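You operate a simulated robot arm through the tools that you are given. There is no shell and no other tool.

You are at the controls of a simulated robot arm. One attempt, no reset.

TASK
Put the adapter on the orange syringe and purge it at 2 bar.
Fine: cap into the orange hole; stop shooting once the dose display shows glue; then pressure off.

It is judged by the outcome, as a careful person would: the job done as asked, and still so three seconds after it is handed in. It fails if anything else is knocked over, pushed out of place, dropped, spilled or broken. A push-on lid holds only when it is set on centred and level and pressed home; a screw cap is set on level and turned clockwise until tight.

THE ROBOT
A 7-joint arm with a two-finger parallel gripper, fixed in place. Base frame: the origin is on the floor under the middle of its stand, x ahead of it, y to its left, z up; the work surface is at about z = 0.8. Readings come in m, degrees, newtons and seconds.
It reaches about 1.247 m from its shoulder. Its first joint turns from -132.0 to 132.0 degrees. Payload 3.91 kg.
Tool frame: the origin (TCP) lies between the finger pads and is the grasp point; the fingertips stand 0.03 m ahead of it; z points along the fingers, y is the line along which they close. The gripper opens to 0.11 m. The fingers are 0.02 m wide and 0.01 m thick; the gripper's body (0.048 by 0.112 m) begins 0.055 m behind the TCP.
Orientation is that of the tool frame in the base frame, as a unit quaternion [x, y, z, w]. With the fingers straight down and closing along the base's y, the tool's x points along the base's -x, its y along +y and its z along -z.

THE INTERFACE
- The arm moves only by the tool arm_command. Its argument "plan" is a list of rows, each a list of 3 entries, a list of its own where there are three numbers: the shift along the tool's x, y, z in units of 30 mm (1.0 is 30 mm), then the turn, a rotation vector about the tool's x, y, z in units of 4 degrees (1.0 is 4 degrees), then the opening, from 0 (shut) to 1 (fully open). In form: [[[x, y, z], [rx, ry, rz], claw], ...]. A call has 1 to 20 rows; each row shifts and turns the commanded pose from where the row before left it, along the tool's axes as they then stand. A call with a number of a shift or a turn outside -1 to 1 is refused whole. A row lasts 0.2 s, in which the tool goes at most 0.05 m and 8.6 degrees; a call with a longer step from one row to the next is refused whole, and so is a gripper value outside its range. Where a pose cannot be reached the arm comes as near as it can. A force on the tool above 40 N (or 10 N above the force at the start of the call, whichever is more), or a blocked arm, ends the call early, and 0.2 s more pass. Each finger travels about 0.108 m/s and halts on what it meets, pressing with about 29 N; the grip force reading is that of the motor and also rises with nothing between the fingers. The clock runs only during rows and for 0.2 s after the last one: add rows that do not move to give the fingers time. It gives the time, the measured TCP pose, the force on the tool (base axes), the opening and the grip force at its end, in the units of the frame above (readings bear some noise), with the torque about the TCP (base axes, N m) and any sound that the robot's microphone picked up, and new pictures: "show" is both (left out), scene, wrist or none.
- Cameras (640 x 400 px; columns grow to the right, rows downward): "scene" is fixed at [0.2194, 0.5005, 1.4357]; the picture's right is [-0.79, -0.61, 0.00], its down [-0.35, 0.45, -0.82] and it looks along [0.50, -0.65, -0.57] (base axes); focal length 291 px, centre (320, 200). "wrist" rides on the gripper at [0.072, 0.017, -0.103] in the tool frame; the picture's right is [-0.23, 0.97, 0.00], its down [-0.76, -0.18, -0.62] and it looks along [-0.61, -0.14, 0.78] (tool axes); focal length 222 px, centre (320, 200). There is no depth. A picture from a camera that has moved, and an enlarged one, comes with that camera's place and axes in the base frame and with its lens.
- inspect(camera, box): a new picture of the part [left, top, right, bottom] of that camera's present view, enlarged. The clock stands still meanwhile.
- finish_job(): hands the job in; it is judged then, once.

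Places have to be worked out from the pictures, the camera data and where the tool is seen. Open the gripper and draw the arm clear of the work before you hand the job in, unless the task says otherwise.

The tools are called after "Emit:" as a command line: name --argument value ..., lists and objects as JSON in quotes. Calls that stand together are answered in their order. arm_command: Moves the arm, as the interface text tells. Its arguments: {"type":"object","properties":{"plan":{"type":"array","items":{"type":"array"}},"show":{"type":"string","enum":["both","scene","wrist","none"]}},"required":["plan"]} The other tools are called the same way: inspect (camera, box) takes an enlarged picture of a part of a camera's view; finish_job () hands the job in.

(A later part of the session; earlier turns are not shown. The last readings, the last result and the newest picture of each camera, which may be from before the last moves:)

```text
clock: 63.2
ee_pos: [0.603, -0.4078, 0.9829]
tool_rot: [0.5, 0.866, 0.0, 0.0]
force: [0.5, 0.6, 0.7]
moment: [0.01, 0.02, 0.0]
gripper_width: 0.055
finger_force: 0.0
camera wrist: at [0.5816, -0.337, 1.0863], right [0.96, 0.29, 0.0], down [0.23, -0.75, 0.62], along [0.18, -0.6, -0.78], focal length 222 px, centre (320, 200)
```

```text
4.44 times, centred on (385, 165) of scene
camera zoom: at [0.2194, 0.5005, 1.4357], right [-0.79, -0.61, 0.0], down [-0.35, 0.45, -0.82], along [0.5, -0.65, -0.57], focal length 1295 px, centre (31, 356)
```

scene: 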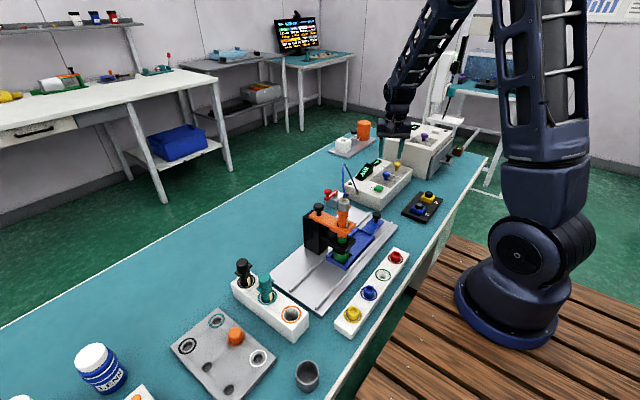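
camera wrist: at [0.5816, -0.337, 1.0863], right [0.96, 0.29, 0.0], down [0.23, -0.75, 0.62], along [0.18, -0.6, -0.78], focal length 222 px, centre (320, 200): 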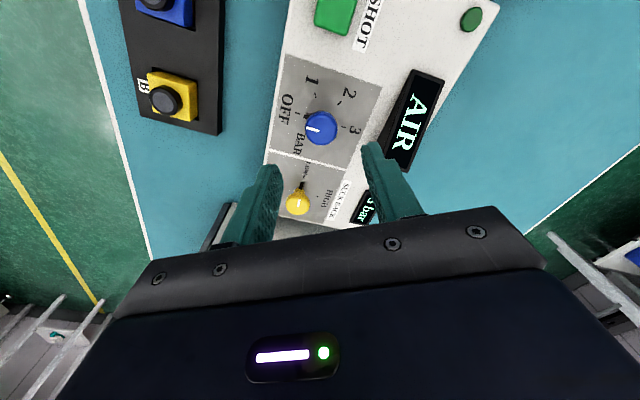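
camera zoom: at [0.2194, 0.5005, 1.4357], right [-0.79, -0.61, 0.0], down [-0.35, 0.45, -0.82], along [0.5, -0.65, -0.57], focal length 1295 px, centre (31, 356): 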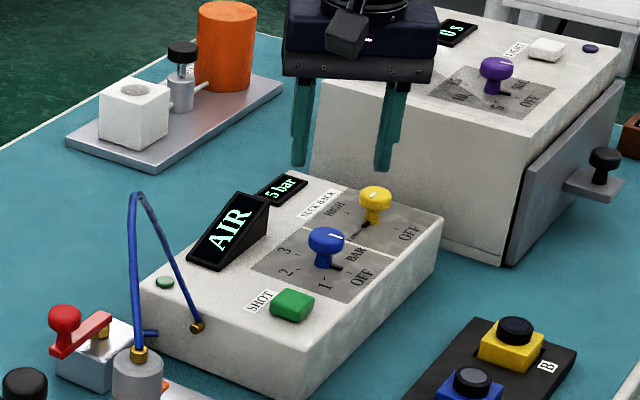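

The knob is centred between the fingers. Lowering the tips to about 10 mm above the panel and closing on the knob head.

Emit:
arm_command --plan '[[[0, 0, 0.7], [0, 0, 0], 0.5], [[0, 0, 0.7], [0, 0, 0], 0.5], [[0, 0, 0.5], [0, 0, 0], 0.5], [[0, 0, 0.3], [0, 0, 0], 0.5], [[0, 0, 0.05], [0, 0, 0], 0.5], [[0, 0, 0], [0, 0, 0], 0.35], [[0, 0, 0], [0, 0, 0], 0.2], [[0, 0, 0], [0, 0, 0], 0.0], [[0, 0, 0], [0, 0, 0], 0.0]]' --show "wrist"

Emit:
inspect --camera "wrist" --box '[250, 80, 390, 220]'

Emit:
inspect --camera "scene" --box '[360, 140, 420, 200]'

```text
clock: 65.2
ee_pos: [0.6033, -0.4072, 0.9159]
tool_rot: [0.5, 0.866, 0.0, 0.0]
force: [-0.6, -0.4, -3.8]
moment: [-0.4, -0.22, 0.02]
gripper_width: 0.0274
finger_force: 45.3
camera wrist: at [0.582, -0.3364, 1.0189], right [0.96, 0.29, 0.0], down [0.23, -0.75, 0.62], along [0.18, -0.6, -0.78], focal length 222 px, centre (320, 200)
```

wrist: 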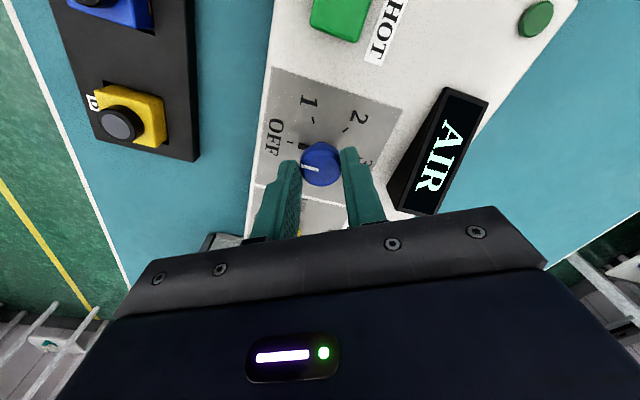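

```text
2.86 times, centred on (320, 150) of wrist
camera zoom: at [0.582, -0.3364, 1.0189], right [0.96, 0.29, 0.0], down [0.23, -0.75, 0.62], along [0.18, -0.6, -0.78], focal length 635 px, centre (320, 343)
```

zoom: 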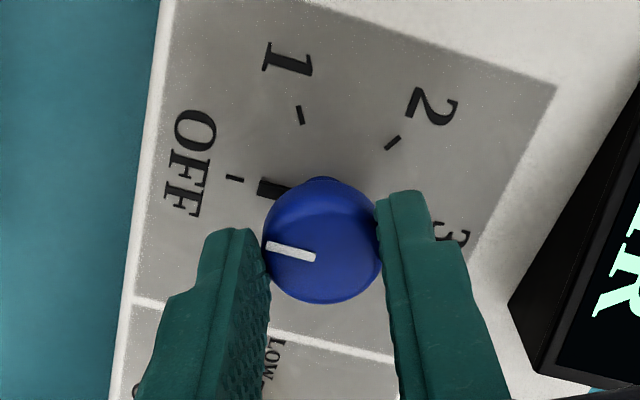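

```text
6.67 times, centred on (390, 170) of scene
camera zoom: at [0.2194, 0.5005, 1.4357], right [-0.79, -0.61, 0.0], down [-0.35, 0.45, -0.82], along [0.5, -0.65, -0.57], focal length 1942 px, centre (-147, 400)
```

zoom: 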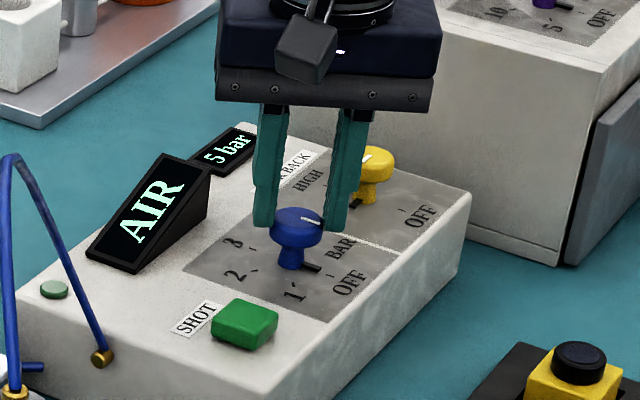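

The knob is gripped (27 mm), pointer still at OFF. Turning clockwise 60° first and checking.

Emit:
arm_command --plan '[[[0, 0, 0], [0, 0, 1], 0], [[0, 0, 0], [0, 0, 1], 0], [[0, 0, 0], [0, 0, 1], 0], [[0, 0, 0], [0, 0, 1], 0], [[0, 0, 0], [0, 0, 1], 0], [[0, 0, 0], [0, 0, 1], 0], [[0, 0, 0], [0, 0, 1], 0], [[0, 0, 0], [0, 0, 1], 0], [[0, 0, 0], [0, 0, 1], 0], [[0, 0, 0], [0, 0, 1], 0], [[0, 0, 0], [0, 0, 1], 0], [[0, 0, 0], [0, 0, 1], 0], [[0, 0, 0], [0, 0, 1], 0], [[0, 0, 0], [0, 0, 1], 0], [[0, 0, 0], [0, 0, 1], 0], [[0, 0, 0], [0, 0, 0], 0]]' --show "both"

Emit:
inspect --camera "wrist" --box '[250, 80, 390, 220]'

Emit:
inspect --camera "scene" --box '[360, 140, 420, 200]'

```text
clock: 67.9
ee_pos: [0.6057, -0.4066, 0.9166]
tool_rot: [0.821, 0.571, 0.001, 0.002]
force: [11.4, 0.1, -10.8]
moment: [-0.13, -0.34, 0.03]
gripper_width: 0.0274
finger_force: 45.3
stopped in row 13: the force on the tool passed its limit at 41 N (the readings are from after the stop); the commanded pose is now the measured one
camera wrist: at [0.6472, -0.3452, 1.0194], right [0.83, -0.55, 0.0], down [-0.43, -0.65, 0.62], along [-0.34, -0.52, -0.78], focal length 222 px, centre (320, 200)
```

scene: 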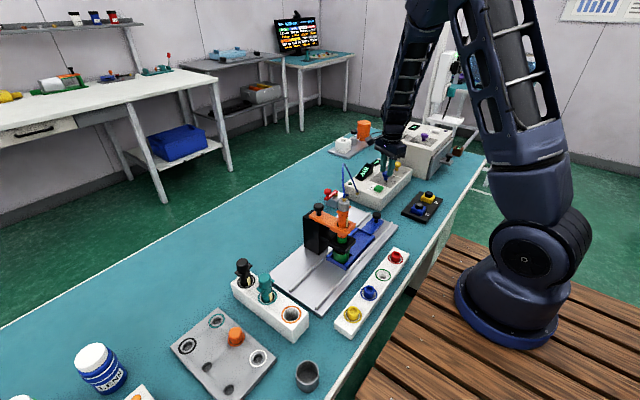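
wrist: 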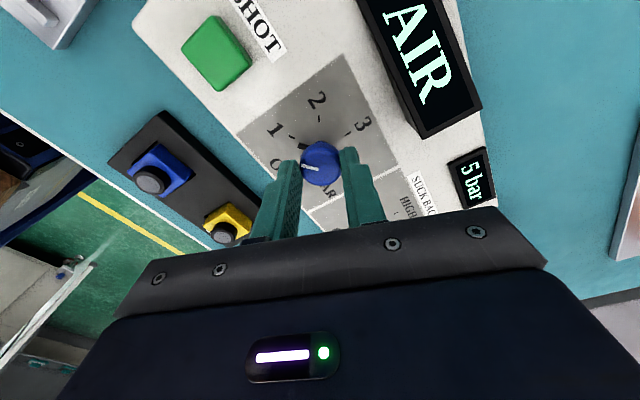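

```text
2.86 times, centred on (320, 150) of wrist
camera zoom: at [0.6472, -0.3452, 1.0194], right [0.83, -0.55, 0.0], down [-0.43, -0.65, 0.62], along [-0.34, -0.52, -0.78], focal length 635 px, centre (320, 343)
```

zoom: 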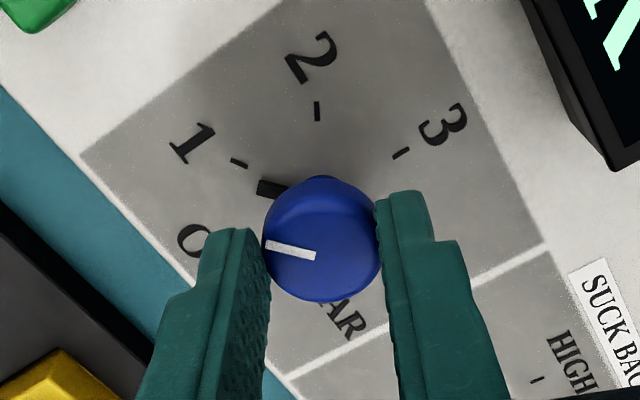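

```text
6.67 times, centred on (390, 170) of scene
camera zoom: at [0.2194, 0.5005, 1.4357], right [-0.79, -0.61, 0.0], down [-0.35, 0.45, -0.82], along [0.5, -0.65, -0.57], focal length 1942 px, centre (-147, 400)
```

zoom: 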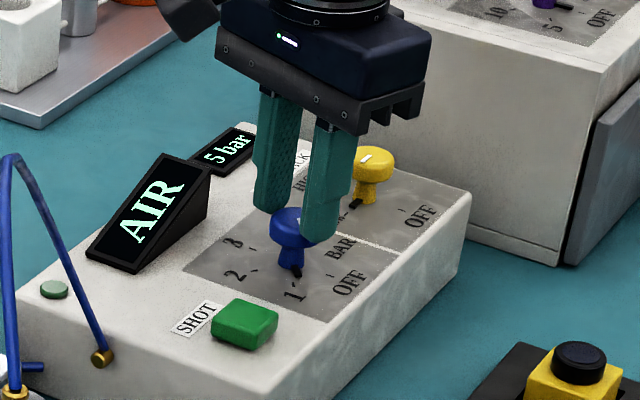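

The knob turned about 50° and the pointer is almost at 1. The side load built up because the grip is about 3.5 mm off the knob axis in -y. I'll open slightly, shift onto the axis at about (0.605, -0.4103), and re-grip.

Emit:
arm_command --plan '[[[0, 0, 0], [0, 0, 0], 0.2], [[0, 0, 0], [0, 0, 0], 0.36], [[0, 0, 0], [0, 0, 0], 0.36], [[-0.12, 0.02, 0], [0, 0, 0], 0.36], [[0, 0, 0], [0, 0, 0], 0.36]]' --show "none"

Emit:
inspect --camera "wrist" --box '[250, 80, 390, 220]'

Emit:
inspect --camera "scene" --box '[360, 140, 420, 200]'

```text
clock: 69.1
ee_pos: [0.6042, -0.4091, 0.9181]
tool_rot: [0.821, 0.571, 0.002, 0.002]
force: [0.0, 0.4, -0.1]
moment: [0.0, 0.0, 0.0]
gripper_width: 0.0395
finger_force: 0.0
```

```text
2.86 times, centred on (320, 150) of wrist
camera zoom: at [0.6458, -0.3489, 1.0201], right [0.83, -0.55, 0.0], down [-0.43, -0.65, 0.62], along [-0.34, -0.52, -0.78], focal length 635 px, centre (320, 343)
```

zoom: 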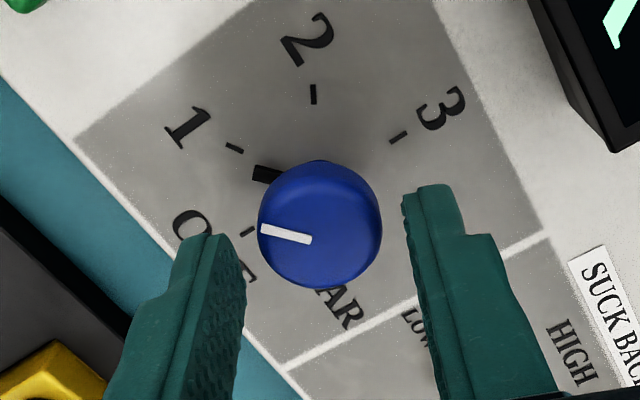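

```text
6.67 times, centred on (390, 170) of scene
camera zoom: at [0.2194, 0.5005, 1.4357], right [-0.79, -0.61, 0.0], down [-0.35, 0.45, -0.82], along [0.5, -0.65, -0.57], focal length 1942 px, centre (-147, 400)
```

zoom: 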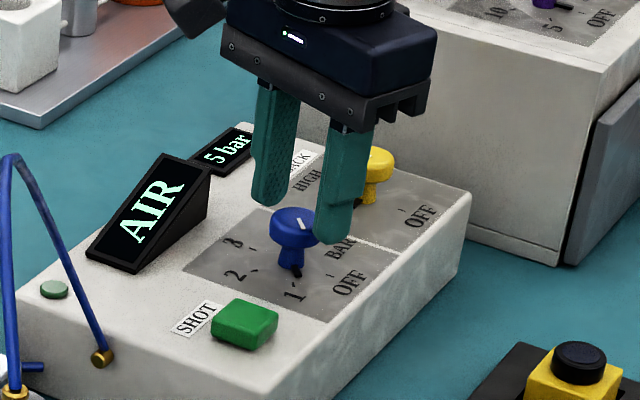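

Comparing the tick-circle size across views puts the panel at z = 0.861 and the dial centre at (0.605, -0.4105), so the gripper is now on-axis but the tips were too high on the knob. I'll lower 12 mm, re-grip, and continue the turn.

Emit:
arm_command --plan '[[[0.01, 0.03, 0.2], [0, 0, 0], 0.36], [[0, 0, 0.2], [0, 0, 0], 0.36], [[0, 0, 0], [0, 0, 0], 0.36], [[0, 0, 0], [0, 0, 0], 0.2], [[0, 0, 0], [0, 0, 0], 0.0], [[0, 0, 0], [0, 0, 0], 0.0]]' --show "none"

Emit:
inspect --camera "wrist" --box '[250, 80, 390, 220]'

Emit:
inspect --camera "scene" --box '[360, 140, 420, 200]'

```text
clock: 70.5
ee_pos: [0.6041, -0.4108, 0.9043]
tool_rot: [0.821, 0.57, 0.001, 0.001]
force: [-19.8, 7.5, -4.6]
moment: [0.56, 0.41, -0.03]
gripper_width: 0.0291
finger_force: 45.3
```

```text
2.86 times, centred on (320, 150) of wrist
camera zoom: at [0.6464, -0.3486, 1.0071], right [0.83, -0.55, 0.0], down [-0.43, -0.65, 0.62], along [-0.34, -0.52, -0.78], focal length 635 px, centre (320, 343)
```

zoom: 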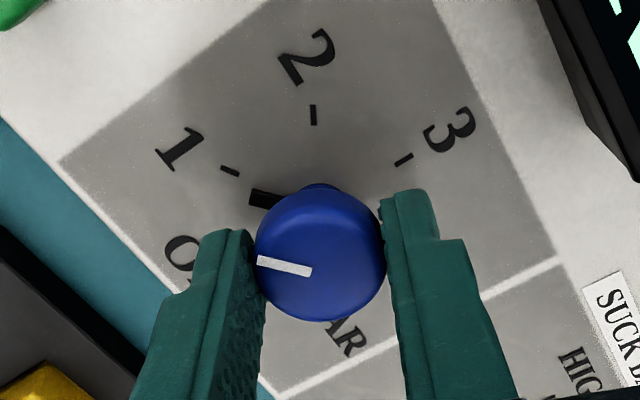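

```text
6.67 times, centred on (390, 170) of scene
camera zoom: at [0.2194, 0.5005, 1.4357], right [-0.79, -0.61, 0.0], down [-0.35, 0.45, -0.82], along [0.5, -0.65, -0.57], focal length 1942 px, centre (-147, 400)
```

zoom: 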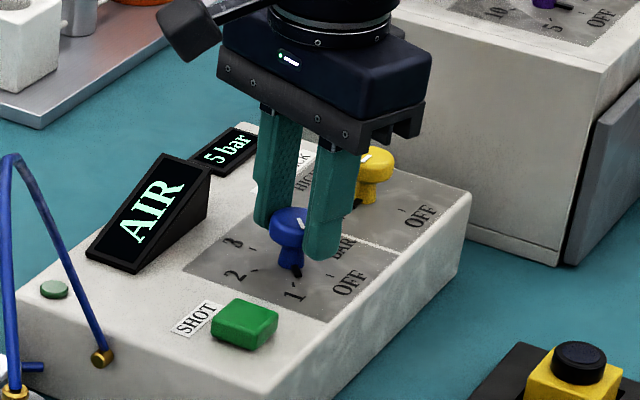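

The grip shows a 21 N sideways load, meaning the knob axis is about 1.5 mm towards the tool's -y. I'll shift by that amount to relieve it.

Emit:
arm_command --plan '[[[0, -0.05, 0], [0, 0, 0], 0.0], [[0, 0, 0], [0, 0, 0], 0.0]]' --show "none"

```text
clock: 71.1
ee_pos: [0.6042, -0.4096, 0.9043]
tool_rot: [0.822, 0.57, 0.001, 0.002]
force: [1.9, -0.6, -21.8]
moment: [-0.29, -0.15, 0.0]
gripper_width: 0.0292
finger_force: 45.4
```

Sideways load is gone, but there's a 22 N downward pull on the tool. I'll let it down 1 mm and re-read before turning.

Emit:
arm_command --plan '[[[0, 0, 0.04], [0, 0, 0], 0.0], [[0, 0, 0], [0, 0, 0], 0.0]]' --show "none"

```text
clock: 71.7
ee_pos: [0.6041, -0.4099, 0.9044]
tool_rot: [0.82, 0.572, 0.002, 0.003]
force: [13.6, 0.6, -6.1]
moment: [-0.04, -0.35, 0.0]
gripper_width: 0.0291
finger_force: 44.8
```

Loads are small now. Turning on in shorter stages, 24° first.

Emit:
arm_command --plan '[[[0, 0.02, 0], [0, 0, 0.5], 0], [[0, 0, 0], [0, 0, 1], 0], [[0, 0, 0], [0, 0, 1], 0], [[0, 0, 0], [0, 0, 1], 0], [[0, 0, 0], [0, 0, 1], 0], [[0, 0, 0], [0, 0, 1], 0], [[0, 0, 0], [0, 0, 0.5], 0], [[0, 0, 0], [0, 0, 0], 0]]' --show "none"

Emit:
inspect --camera "wrist" --box '[250, 80, 390, 220]'

```text
clock: 73.5
ee_pos: [0.6052, -0.41, 0.9038]
tool_rot: [0.922, 0.387, 0.002, 0.002]
force: [7.5, 12.6, 30.1]
moment: [0.44, -0.21, -0.01]
gripper_width: 0.0298
finger_force: 44.5
```

```text
2.86 times, centred on (320, 150) of wrist
camera zoom: at [0.6676, -0.3705, 1.0072], right [0.54, -0.84, 0.0], down [-0.66, -0.42, 0.62], along [-0.52, -0.34, -0.78], focal length 635 px, centre (320, 343)
```

zoom: 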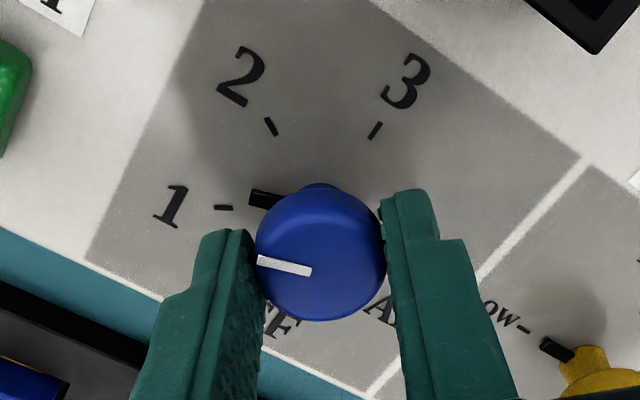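

Knob is just past 1 (R = 134°), with the loads building up again. I'll release and re-grip to relax them.

Emit:
arm_command --plan '[[[0, 0, 0], [0, 0, 0], 0.2], [[0, 0, 0], [0, 0, 0], 0.36], [[0, 0, 0], [0, 0, 0], 0.36]]' --show "none"

Emit:
inspect --camera "wrist" --box '[250, 80, 390, 220]'

Emit:
inspect --camera "scene" --box '[360, 140, 420, 200]'

```text
clock: 74.3
ee_pos: [0.6051, -0.4095, 0.9032]
tool_rot: [0.922, 0.388, 0.002, 0.002]
force: [0.9, -0.4, 0.1]
moment: [0.01, -0.02, 0.01]
gripper_width: 0.0395
finger_force: 0.1
```

```text
2.86 times, centred on (320, 150) of wrist
camera zoom: at [0.6675, -0.3709, 1.0061], right [0.54, -0.84, 0.0], down [-0.66, -0.42, 0.62], along [-0.52, -0.34, -0.78], focal length 635 px, centre (320, 343)
```

zoom: 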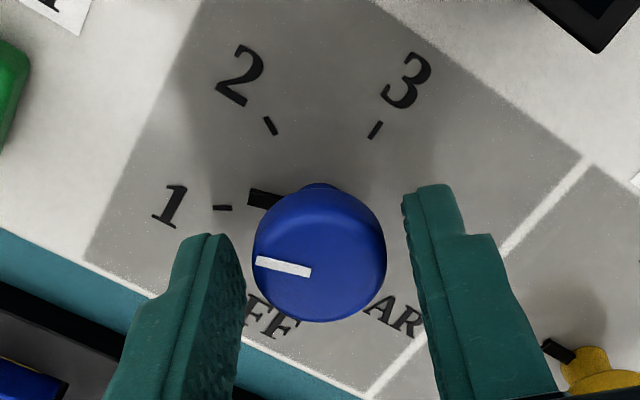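

```text
6.67 times, centred on (390, 170) of scene
camera zoom: at [0.2194, 0.5005, 1.4357], right [-0.79, -0.61, 0.0], down [-0.35, 0.45, -0.82], along [0.5, -0.65, -0.57], focal length 1942 px, centre (-147, 400)
```

zoom: 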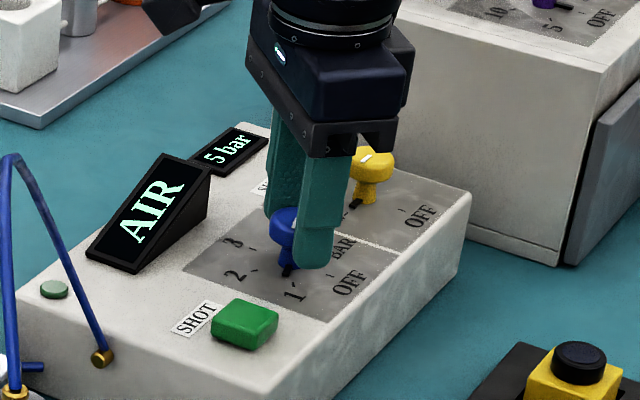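

Measured from the ticks, the dial centre is now exactly under the grip, and the pointer is about 10° past 1, needing 50° more to reach 2. Closing and turning 24°, then checking.

Emit:
arm_command --plan '[[[0.02, 0, 0], [0, 0, 0], 0.2], [[0, 0, 0], [0, 0, 0], 0.0], [[0, 0, 0], [0, 0, 0], 0.0], [[0, 0, 0], [0, 0, 1], 0], [[0, 0, 0], [0, 0, 1], 0], [[0, 0, 0], [0, 0, 1], 0], [[0, 0, 0], [0, 0, 1], 0], [[0, 0, 0], [0, 0, 1], 0], [[0, 0, 0], [0, 0, 1], 0], [[0, 0, 0], [0, 0, 0], 0]]' --show "none"

Emit:
inspect --camera "wrist" --box '[250, 80, 390, 220]'

```text
clock: 76.5
ee_pos: [0.6053, -0.4104, 0.9028]
tool_rot: [0.982, 0.187, 0.002, 0.001]
force: [-21.6, -8.7, -18.5]
moment: [-0.15, 0.63, 0.04]
gripper_width: 0.0295
finger_force: 44.7
```

```text
2.86 times, centred on (320, 150) of wrist
camera zoom: at [0.6784, -0.3998, 1.0063], right [0.15, -0.99, 0.0], down [-0.78, -0.11, 0.62], along [-0.61, -0.09, -0.78], focal length 635 px, centre (320, 343)
```

zoom: 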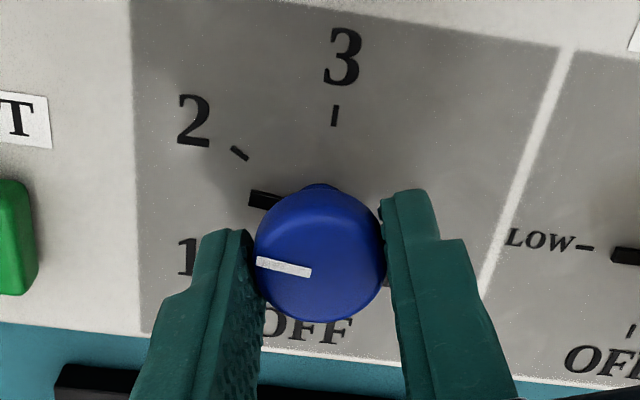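

Now about 25° short of 2. Re-gripping to relax the load again.

Emit:
arm_command --plan '[[[0, 0, 0], [0, 0, 0], 0.2], [[0, 0, 0], [0, 0, 0], 0.36], [[0, 0, 0], [0, 0, 0], 0.36]]' --show "none"

Emit:
inspect --camera "wrist" --box '[250, 80, 390, 220]'

```text
clock: 77.3
ee_pos: [0.6058, -0.41, 0.9043]
tool_rot: [0.982, 0.187, 0.002, 0.001]
force: [0.7, 0.8, 0.4]
moment: [0.0, -0.03, 0.0]
gripper_width: 0.0398
finger_force: 0.0
```

```text
2.86 times, centred on (320, 150) of wrist
camera zoom: at [0.6795, -0.3993, 1.0071], right [0.15, -0.99, 0.0], down [-0.78, -0.12, 0.62], along [-0.61, -0.09, -0.79], focal length 635 px, centre (320, 343)
```

zoom: 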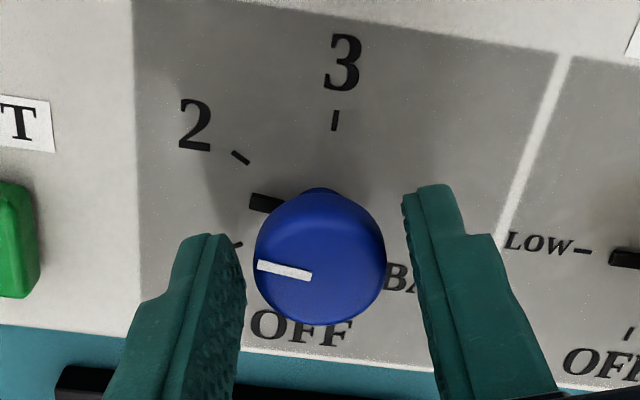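

The pointer is 27° short of 2 and the grip is centred. Closing and turning the remaining 27°.

Emit:
arm_command --plan '[[[-0.02, 0.02, 0], [0, 0, 0], 0.2], [[0, 0, 0], [0, 0, 0], 0.0], [[0, 0, 0], [0, 0, 0], 0.0], [[0, 0, 0], [0, 0, 1], 0], [[0, 0, 0], [0, 0, 1], 0], [[0, 0, 0], [0, 0, 1], 0], [[0, 0, 0], [0, 0, 1], 0], [[0, 0, 0], [0, 0, 1], 0], [[0, 0, 0], [0, 0, 1], 0], [[0, 0, 0], [0, 0, 0.75], 0], [[0, 0, 0], [0, 0, 0], 0], [[0, 0, 0], [0, 0, 0], 0.2], [[0, 0, 0], [0, 0, 0], 0.36], [[0, 0, 0], [0, 0, 0], 0.36]]' --show "none"

Emit:
inspect --camera "wrist" --box '[250, 80, 390, 220]'

Emit:
inspect --camera "scene" --box '[360, 140, 420, 200]'

```text
clock: 80.3
ee_pos: [0.6043, -0.4103, 0.9034]
tool_rot: [0.999, -0.047, 0.002, 0.001]
force: [-0.8, 0.2, 0.3]
moment: [0.01, -0.01, 0.01]
gripper_width: 0.0397
finger_force: 0.0
```

```text
2.86 times, centred on (320, 150) of wrist
camera zoom: at [0.6754, -0.435, 1.0073], right [-0.32, -0.95, 0.0], down [-0.74, 0.25, 0.62], along [-0.59, 0.2, -0.78], focal length 635 px, centre (320, 343)
```

zoom: 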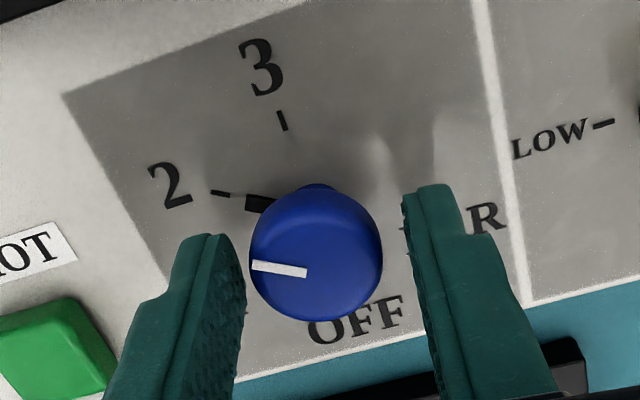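

```text
6.67 times, centred on (390, 170) of scene
camera zoom: at [0.2194, 0.5005, 1.4357], right [-0.79, -0.61, 0.0], down [-0.35, 0.45, -0.82], along [0.5, -0.65, -0.57], focal length 1942 px, centre (-147, 400)
```

zoom: 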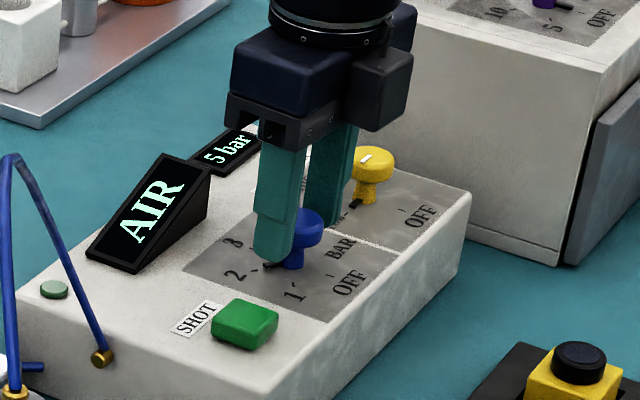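

The pointer now lines up with 2 to within a few degrees. I'll rise straight up to measure it precisely from above.

Emit:
arm_command --plan '[[[0, 0, -0.4], [0, 0, 0], 0.45], [[0, 0, -0.8], [0, 0, 0], 0.5], [[0, 0, -0.9], [0, 0, 0], 0.5], [[0, 0, -0.9], [0, 0, 0], 0.5], [[0, 0, 0], [0, 0, 0], 0.5]]' --show "both"

Emit:
inspect --camera "wrist" --box '[265, 75, 375, 175]'

Emit:
inspect --camera "scene" --box '[365, 155, 415, 200]'

```text
clock: 81.5
ee_pos: [0.6033, -0.4103, 0.9939]
tool_rot: [0.999, -0.047, 0.002, -0.001]
force: [0.4, 0.2, -0.1]
moment: [0.0, 0.01, -0.02]
gripper_width: 0.0548
finger_force: 0.2
camera wrist: at [0.6746, -0.4348, 1.0975], right [-0.32, -0.95, 0.0], down [-0.74, 0.25, 0.62], along [-0.59, 0.2, -0.79], focal length 222 px, centre (320, 200)
```

scene: 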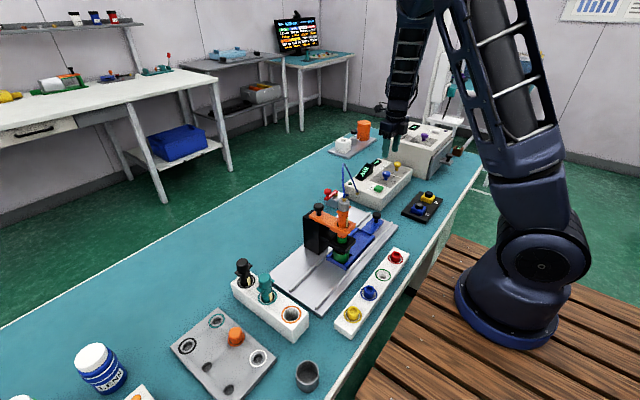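
wrist: 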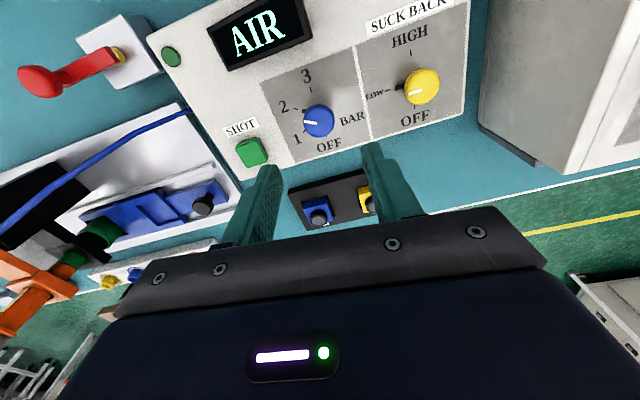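

```text
4.00 times, centred on (320, 125) of wrist
camera zoom: at [0.6746, -0.4348, 1.0975], right [-0.32, -0.95, 0.0], down [-0.74, 0.25, 0.62], along [-0.59, 0.2, -0.79], focal length 888 px, centre (320, 500)
```

zoom: 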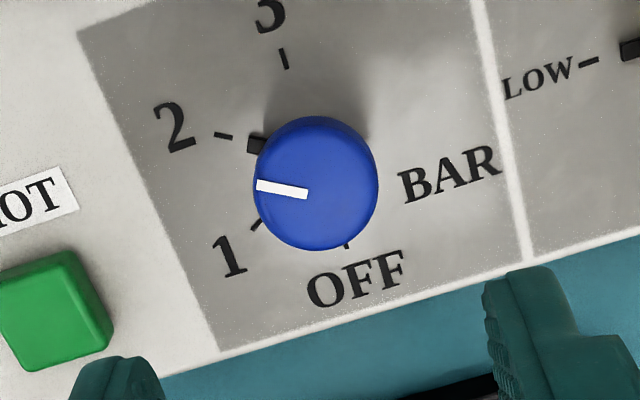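

```text
8.89 times, centred on (390, 178) of scene
camera zoom: at [0.2194, 0.5005, 1.4357], right [-0.79, -0.61, 0.0], down [-0.35, 0.45, -0.82], along [0.5, -0.65, -0.57], focal length 2589 px, centre (-302, 400)
```

zoom: 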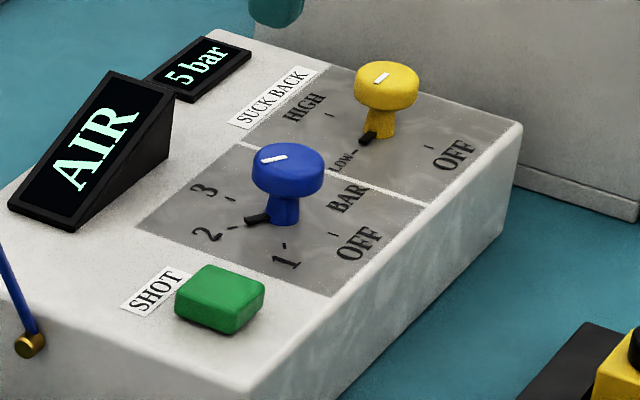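

The pointer sits on 2 within about 2°. Before shooting, I'll check what stands under the syringe tip and that the adapter still sits well.

Emit:
inspect --camera "scene" --box '[320, 225, 370, 275]'

Emit:
inspect --camera "scene" --box '[320, 160, 370, 240]'

Emit:
inspect --camera "wrist" --box '[0, 180, 240, 300]'

```text
8.00 times, centred on (345, 250) of scene
camera zoom: at [0.2194, 0.5005, 1.4357], right [-0.79, -0.61, 0.0], down [-0.35, 0.45, -0.82], along [0.5, -0.65, -0.57], focal length 2330 px, centre (120, -200)
```

zoom: 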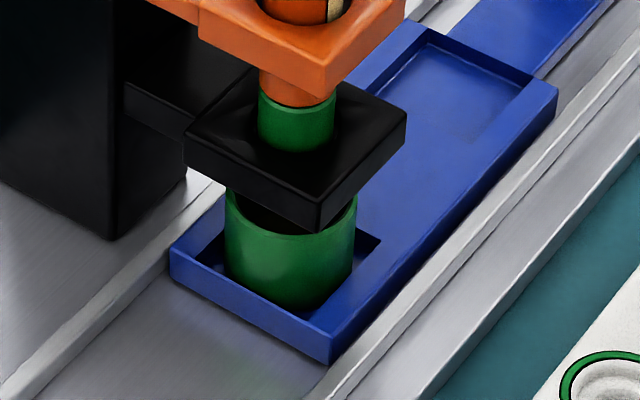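

```text
5.00 times, centred on (345, 200) of scene
camera zoom: at [0.2194, 0.5005, 1.4357], right [-0.79, -0.61, 0.0], down [-0.35, 0.45, -0.82], along [0.5, -0.65, -0.57], focal length 1456 px, centre (195, 200)
```

zoom: 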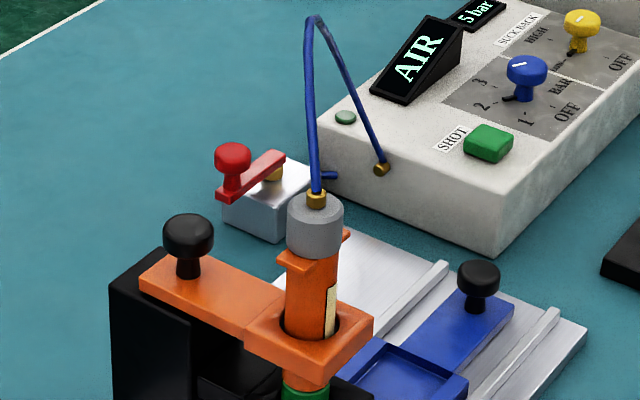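

```text
2.67 times, centred on (120, 240) of wrist
camera zoom: at [0.6746, -0.4348, 1.0975], right [-0.32, -0.95, 0.0], down [-0.74, 0.25, 0.62], along [-0.59, 0.2, -0.79], focal length 592 px, centre (853, 93)
```

zoom: 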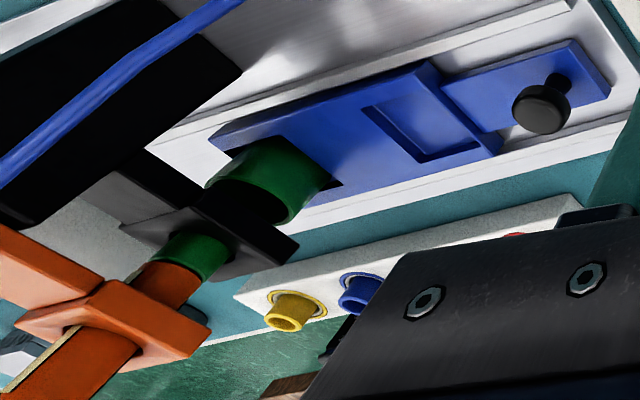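

The cup under the tip is hollow (a purge cup) and the adapter stands straight. Next is the SHOT button, at about (0.5925, -0.329) with its top near 0.869. I'll turn to R = 135° so both cameras keep the AIR display in view, close the fingers, and hover above the button.

Emit:
arm_command --plan '[[[0, 0, -0.3], [0, 0, -1], 0.3], [[0, 0, -0.3], [0, 0, -1], 0.1], [[0, 0, 0], [0, 0, -1], 0.0], [[0, 0, 0], [0, 0, -1], 0.0], [[0, 0, 0], [0, 0, -1], 0.0], [[0, 0, 0], [0, 0, -1], 0.0], [[0, 0, 0], [0, 0, -1], 0.0], [[0, 0, 0], [0, 0, -1], 0.0], [[0, 0, 0], [0, 0, -1], 0.0], [[0, 0, 0], [0, 0, -1], 0.0], [[0, 0, 0], [0, 0, -1], 0.0], [[0, 0, 0], [0, 0, -1], 0.0], [[0, 0, 0], [0, 0, -0.6], 0.0], [[0.55, -0.72, 0], [0, 0, 0], 0.0], [[0.55, -0.72, 0], [0, 0, 0], 0.0], [[0.56, -0.73, 0], [0, 0, 0], 0.0], [[0, 0, 0], [0, 0, 0], 0.0]]' --show "both"

Emit:
inspect --camera "wrist" --box '[240, 40, 560, 220]'

Emit:
inspect --camera "scene" --box '[340, 130, 430, 210]'

```text
clock: 85.1
ee_pos: [0.5923, -0.3286, 1.0114]
tool_rot: [0.924, 0.383, 0.002, 0.001]
force: [0.6, 0.2, -0.6]
moment: [-0.02, -0.02, -0.01]
gripper_width: 0.0002
finger_force: 29.3
camera wrist: at [0.6557, -0.2897, 1.1148], right [0.53, -0.85, 0.0], down [-0.67, -0.41, 0.62], along [-0.53, -0.33, -0.78], focal length 222 px, centre (320, 200)
```

scene: 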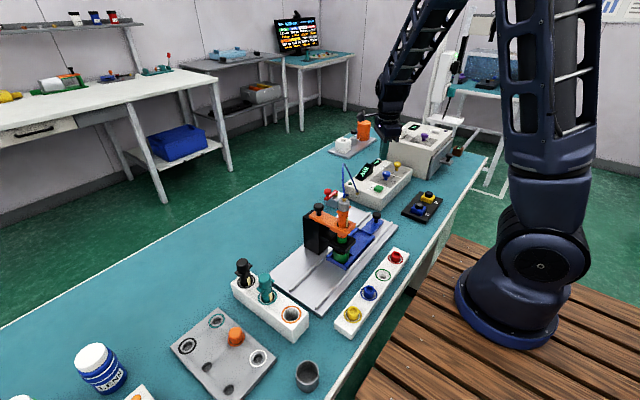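
wrist: 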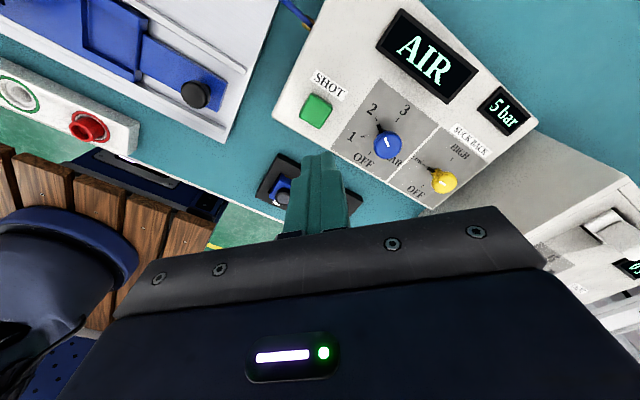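

```text
2.00 times, centred on (400, 130) of wrist
camera zoom: at [0.6557, -0.2897, 1.1148], right [0.53, -0.85, 0.0], down [-0.67, -0.41, 0.62], along [-0.53, -0.33, -0.78], focal length 444 px, centre (160, 340)
```

zoom: 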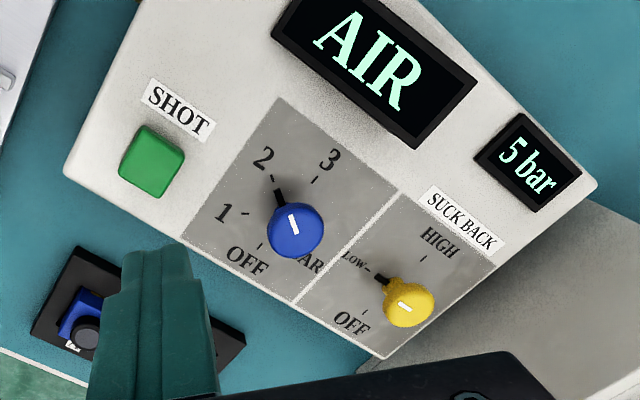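

```text
5.00 times, centred on (385, 170) of scene
camera zoom: at [0.2194, 0.5005, 1.4357], right [-0.79, -0.61, 0.0], down [-0.35, 0.45, -0.82], along [0.5, -0.65, -0.57], focal length 1456 px, centre (-5, 350)
```

zoom: 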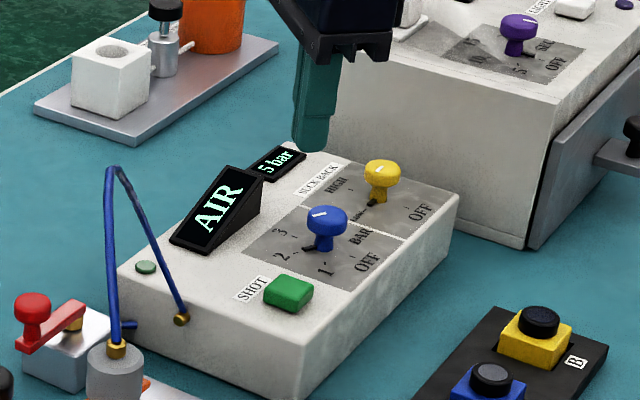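

The button centre is 4 mm off towards the tool's -y. I'll correct that and lower the closed fingertips to a few millimetres above the button.

Emit:
arm_command --plan '[[[0.04, -0.13, 0.5], [0, 0, 0], 0.0], [[0, 0, 0.8], [0, 0, 0], 0.0], [[0, 0, 0.8], [0, 0, 0], 0.0], [[0, 0, 0.7], [0, 0, 0], 0.0], [[0, 0, 0.4], [0, 0, 0], 0.0], [[0, 0, 0.2], [0, 0, 0], 0.0], [[0, 0, 0], [0, 0, 0], 0.0]]' --show "both"

Emit:
inspect --camera "wrist" --box '[240, 40, 560, 220]'

Emit:
inspect --camera "scene" --box '[340, 140, 420, 210]'

```text
clock: 86.7
ee_pos: [0.5918, -0.326, 0.9096]
tool_rot: [0.924, 0.383, 0.002, 0.001]
force: [0.3, -0.2, -0.4]
moment: [0.05, -0.03, 0.0]
gripper_width: 0.0001
finger_force: 29.0
camera wrist: at [0.655, -0.2871, 1.0123], right [0.53, -0.85, 0.0], down [-0.67, -0.41, 0.62], along [-0.53, -0.33, -0.78], focal length 222 px, centre (320, 200)
```

scene: 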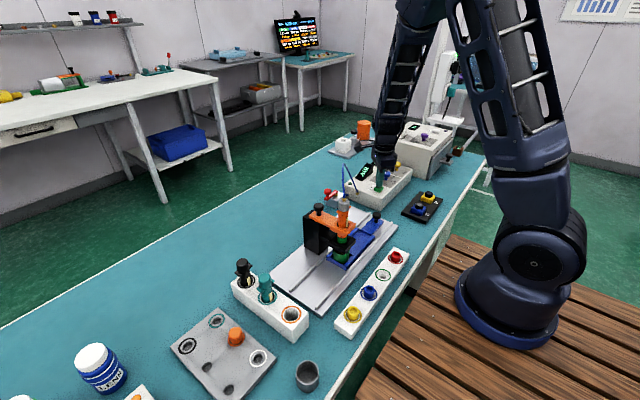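
wrist: 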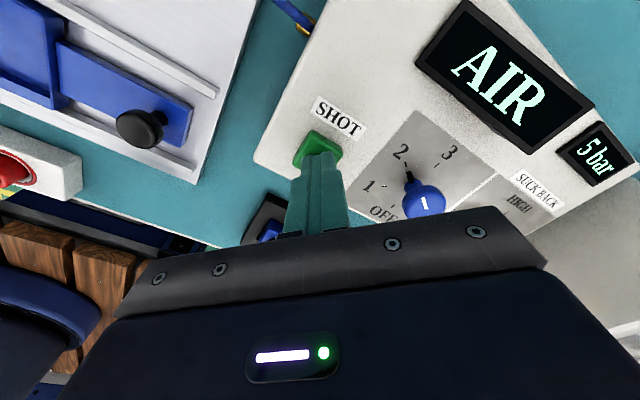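

```text
2.00 times, centred on (400, 130) of wrist
camera zoom: at [0.655, -0.2871, 1.0123], right [0.53, -0.85, 0.0], down [-0.67, -0.41, 0.62], along [-0.53, -0.33, -0.78], focal length 444 px, centre (160, 340)
```

zoom: 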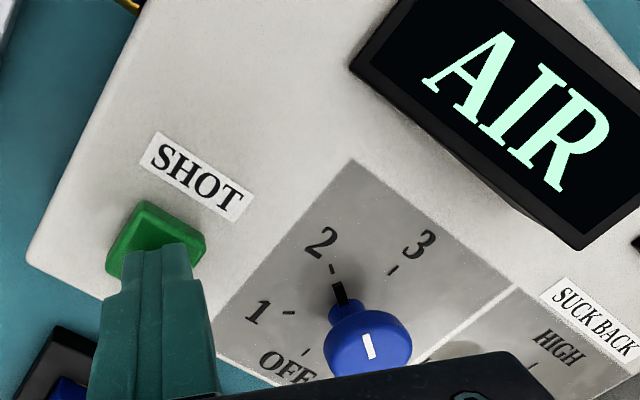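

```text
5.71 times, centred on (380, 175) of scene
camera zoom: at [0.2194, 0.5005, 1.4357], right [-0.79, -0.61, 0.0], down [-0.35, 0.45, -0.82], along [0.5, -0.65, -0.57], focal length 1664 px, centre (-23, 343)
```

zoom: 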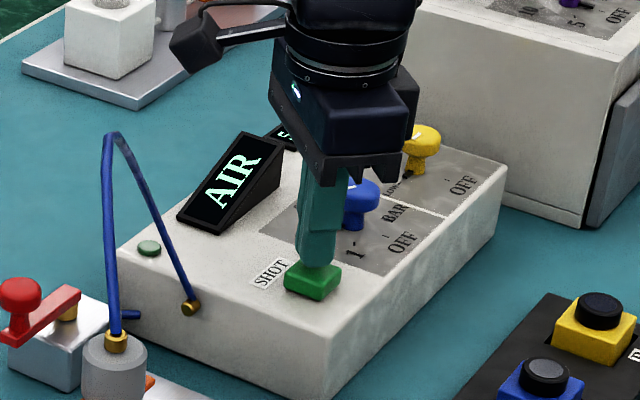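

Fingertips are centred over the SHOT button and the display is readable in the wrist view. Lowering to touch.

Emit:
arm_command --plan '[[[0, 0, 0.12], [0, 0, 0], 0.0], [[0, 0, 0.12], [0, 0, 0], 0.0]]' --show "wrist"

```text
clock: 87.3
ee_pos: [0.5918, -0.3256, 0.9022]
tool_rot: [0.924, 0.383, 0.002, 0.002]
force: [-1.0, -0.7, 1.0]
moment: [-0.01, 0.05, -0.03]
gripper_width: 0.0
finger_force: 28.6
camera wrist: at [0.6555, -0.287, 1.0052], right [0.53, -0.85, 0.0], down [-0.67, -0.41, 0.62], along [-0.53, -0.33, -0.78], focal length 222 px, centre (320, 200)
```

wrist: 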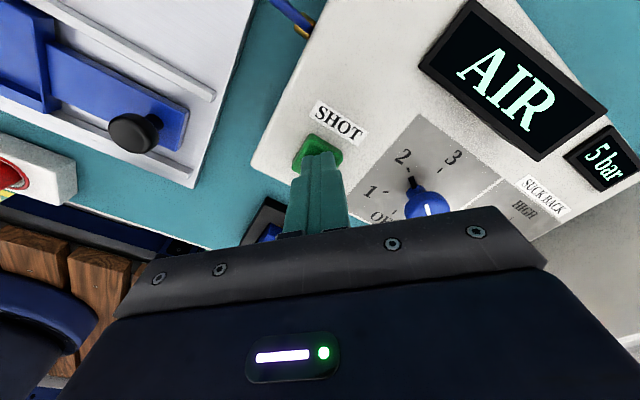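

No contact yet, display still AIR. Down another 3 mm in small steps.

Emit:
arm_command --plan '[[[0, 0, 0.06], [0, 0, 0], 0.0], [[0, 0, 0.05], [0, 0, 0], 0.0]]' --show "wrist"

```text
clock: 87.9
ee_pos: [0.5924, -0.3255, 0.8993]
tool_rot: [0.924, 0.383, 0.002, 0.001]
force: [-0.7, 1.8, 2.6]
moment: [0.02, 0.05, 0.0]
gripper_width: 0.0001
finger_force: 29.0
heard: click
camera wrist: at [0.6557, -0.287, 1.0019], right [0.53, -0.85, 0.0], down [-0.67, -0.41, 0.62], along [-0.53, -0.33, -0.78], focal length 222 px, centre (320, 200)
```

wrist: 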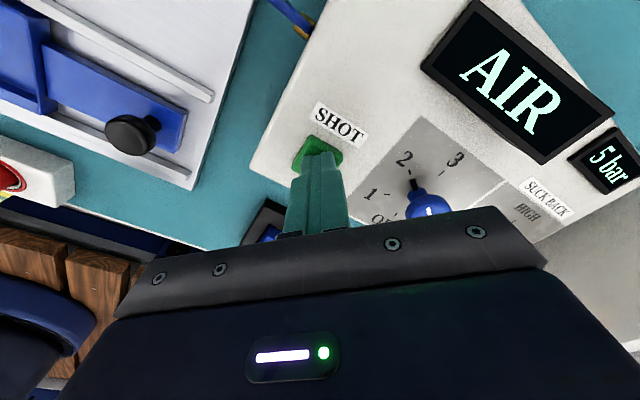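

A click: the SHOT button is pressed. Holding in short steps and watching the display.

Emit:
arm_command --plan '[[[0, 0, 0], [0, 0, 0], 0.0]]' --show "both"

```text
clock: 88.3
ee_pos: [0.5925, -0.3254, 0.8991]
tool_rot: [0.924, 0.383, 0.001, 0.001]
force: [-0.6, 0.2, 1.8]
moment: [0.06, 0.04, -0.01]
gripper_width: 0.0
finger_force: 29.3
camera wrist: at [0.6557, -0.2871, 1.0019], right [0.53, -0.85, 0.0], down [-0.67, -0.41, 0.62], along [-0.53, -0.33, -0.78], focal length 222 px, centre (320, 200)
```

scene: 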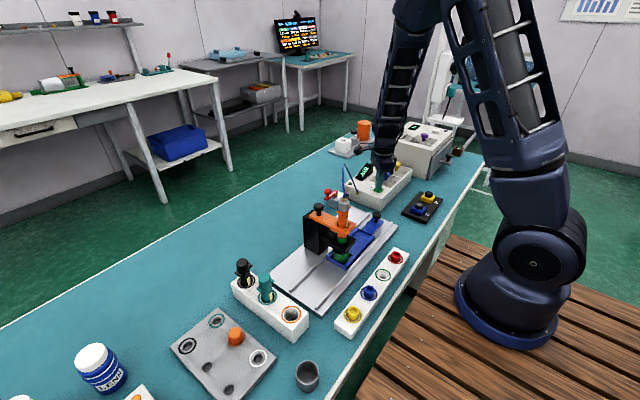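
wrist: 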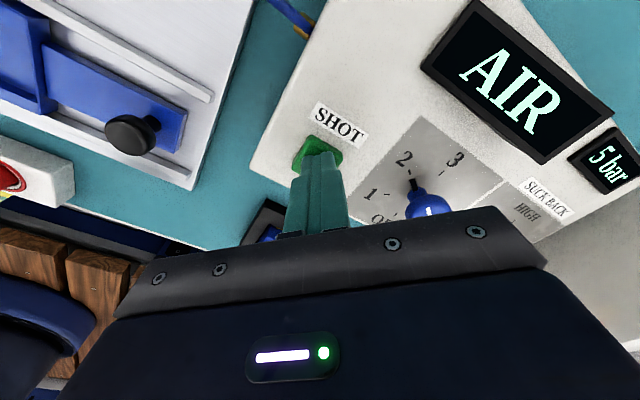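

Still AIR. Let me look at the adapter, the lamp and the button.

Emit:
inspect --camera "scene" --box '[320, 140, 410, 210]'

Emit:
inspect --camera "wrist" --box '[260, 60, 400, 200]'

Emit:
inspect --camera "scene" --box '[320, 195, 370, 275]'

```text
5.71 times, centred on (365, 175) of scene
camera zoom: at [0.2194, 0.5005, 1.4357], right [-0.79, -0.61, 0.0], down [-0.35, 0.45, -0.82], along [0.5, -0.65, -0.57], focal length 1664 px, centre (63, 343)
```

zoom: 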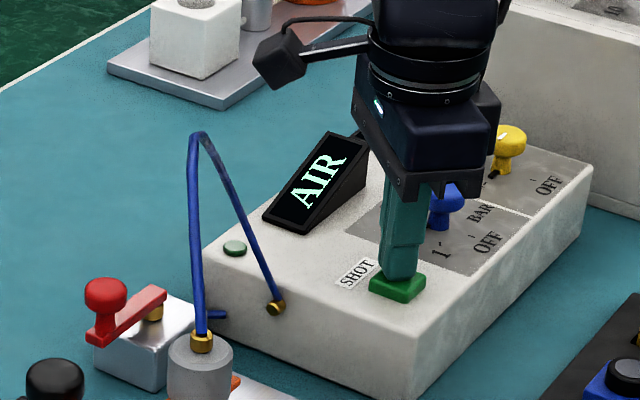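

```text
2.86 times, centred on (330, 130) of wrist
camera zoom: at [0.6557, -0.2871, 1.0019], right [0.53, -0.85, 0.0], down [-0.67, -0.41, 0.62], along [-0.53, -0.33, -0.78], focal length 635 px, centre (291, 400)
```

zoom: 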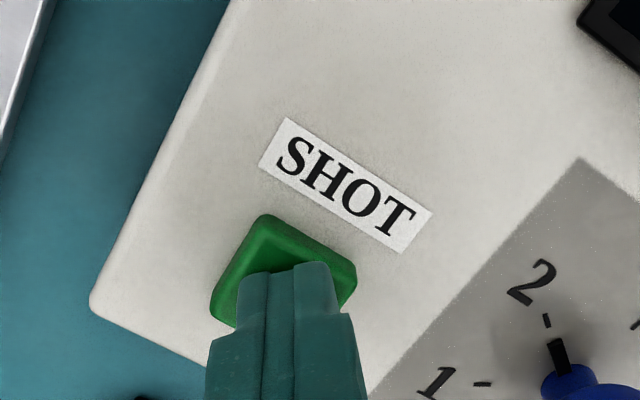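

```text
5.00 times, centred on (345, 235) of scene
camera zoom: at [0.2194, 0.5005, 1.4357], right [-0.79, -0.61, 0.0], down [-0.35, 0.45, -0.82], along [0.5, -0.65, -0.57], focal length 1456 px, centre (195, 25)
```

zoom: 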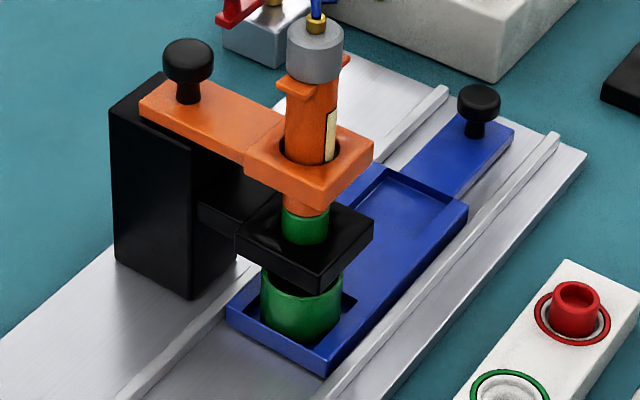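

Button is down and the display still reads AIR. Holding a little longer.

Emit:
arm_command --plan '[[[0, 0, 0.01], [0, 0, 0], 0.0], [[0, 0, 0], [0, 0, 0], 0.0]]' --show "wrist"

```text
clock: 88.9
ee_pos: [0.5926, -0.326, 0.8997]
tool_rot: [0.924, 0.382, 0.002, 0.003]
force: [0.4, 0.5, 2.6]
moment: [0.03, 0.02, 0.02]
gripper_width: 0.0
finger_force: 29.3
camera wrist: at [0.6557, -0.2873, 1.0021], right [0.53, -0.85, 0.0], down [-0.67, -0.41, 0.62], along [-0.53, -0.33, -0.78], focal length 222 px, centre (320, 200)
```

wrist: 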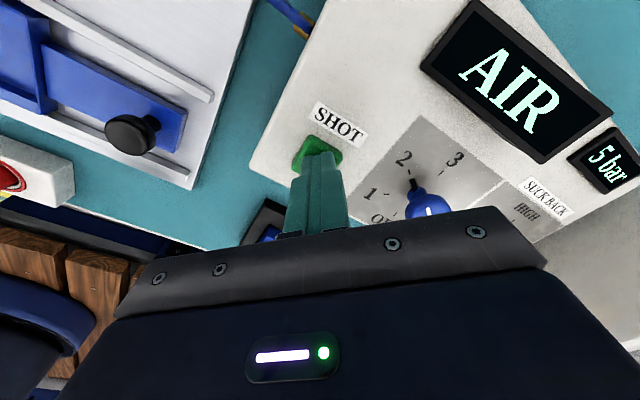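

Still AIR and no hiss. Holding on with short checks.

Emit:
arm_command --plan '[[[0, 0, 0], [0, 0, 0], 0.0], [[0, 0, 0], [0, 0, 0], 0.0]]' --show "wrist"

```text
clock: 89.5
ee_pos: [0.5926, -0.3258, 0.8989]
tool_rot: [0.924, 0.382, 0.001, 0.001]
force: [1.9, 0.8, 2.5]
moment: [0.03, -0.02, 0.01]
gripper_width: 0.0001
finger_force: 28.9
camera wrist: at [0.6557, -0.2873, 1.0021], right [0.53, -0.85, 0.0], down [-0.67, -0.41, 0.62], along [-0.53, -0.33, -0.78], focal length 222 px, centre (320, 200)
```

wrist: 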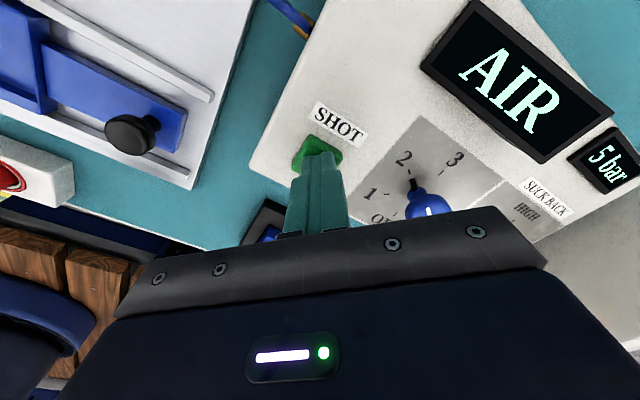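

Continuing to hold with short checks.

Emit:
arm_command --plan '[[[0, 0, 0], [0, 0, 0], 0.0], [[0, 0, 0], [0, 0, 0], 0.0]]' --show "wrist"

```text
clock: 90.1
ee_pos: [0.5928, -0.3253, 0.899]
tool_rot: [0.924, 0.383, 0.001, 0.001]
force: [0.8, -0.2, 2.4]
moment: [0.02, -0.05, 0.01]
gripper_width: 0.0001
finger_force: 29.1
camera wrist: at [0.6556, -0.2873, 1.0021], right [0.53, -0.85, 0.0], down [-0.67, -0.41, 0.62], along [-0.53, -0.33, -0.78], focal length 222 px, centre (320, 200)
```

wrist: 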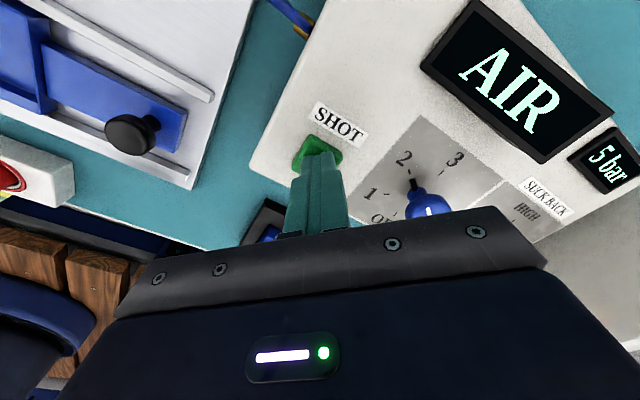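

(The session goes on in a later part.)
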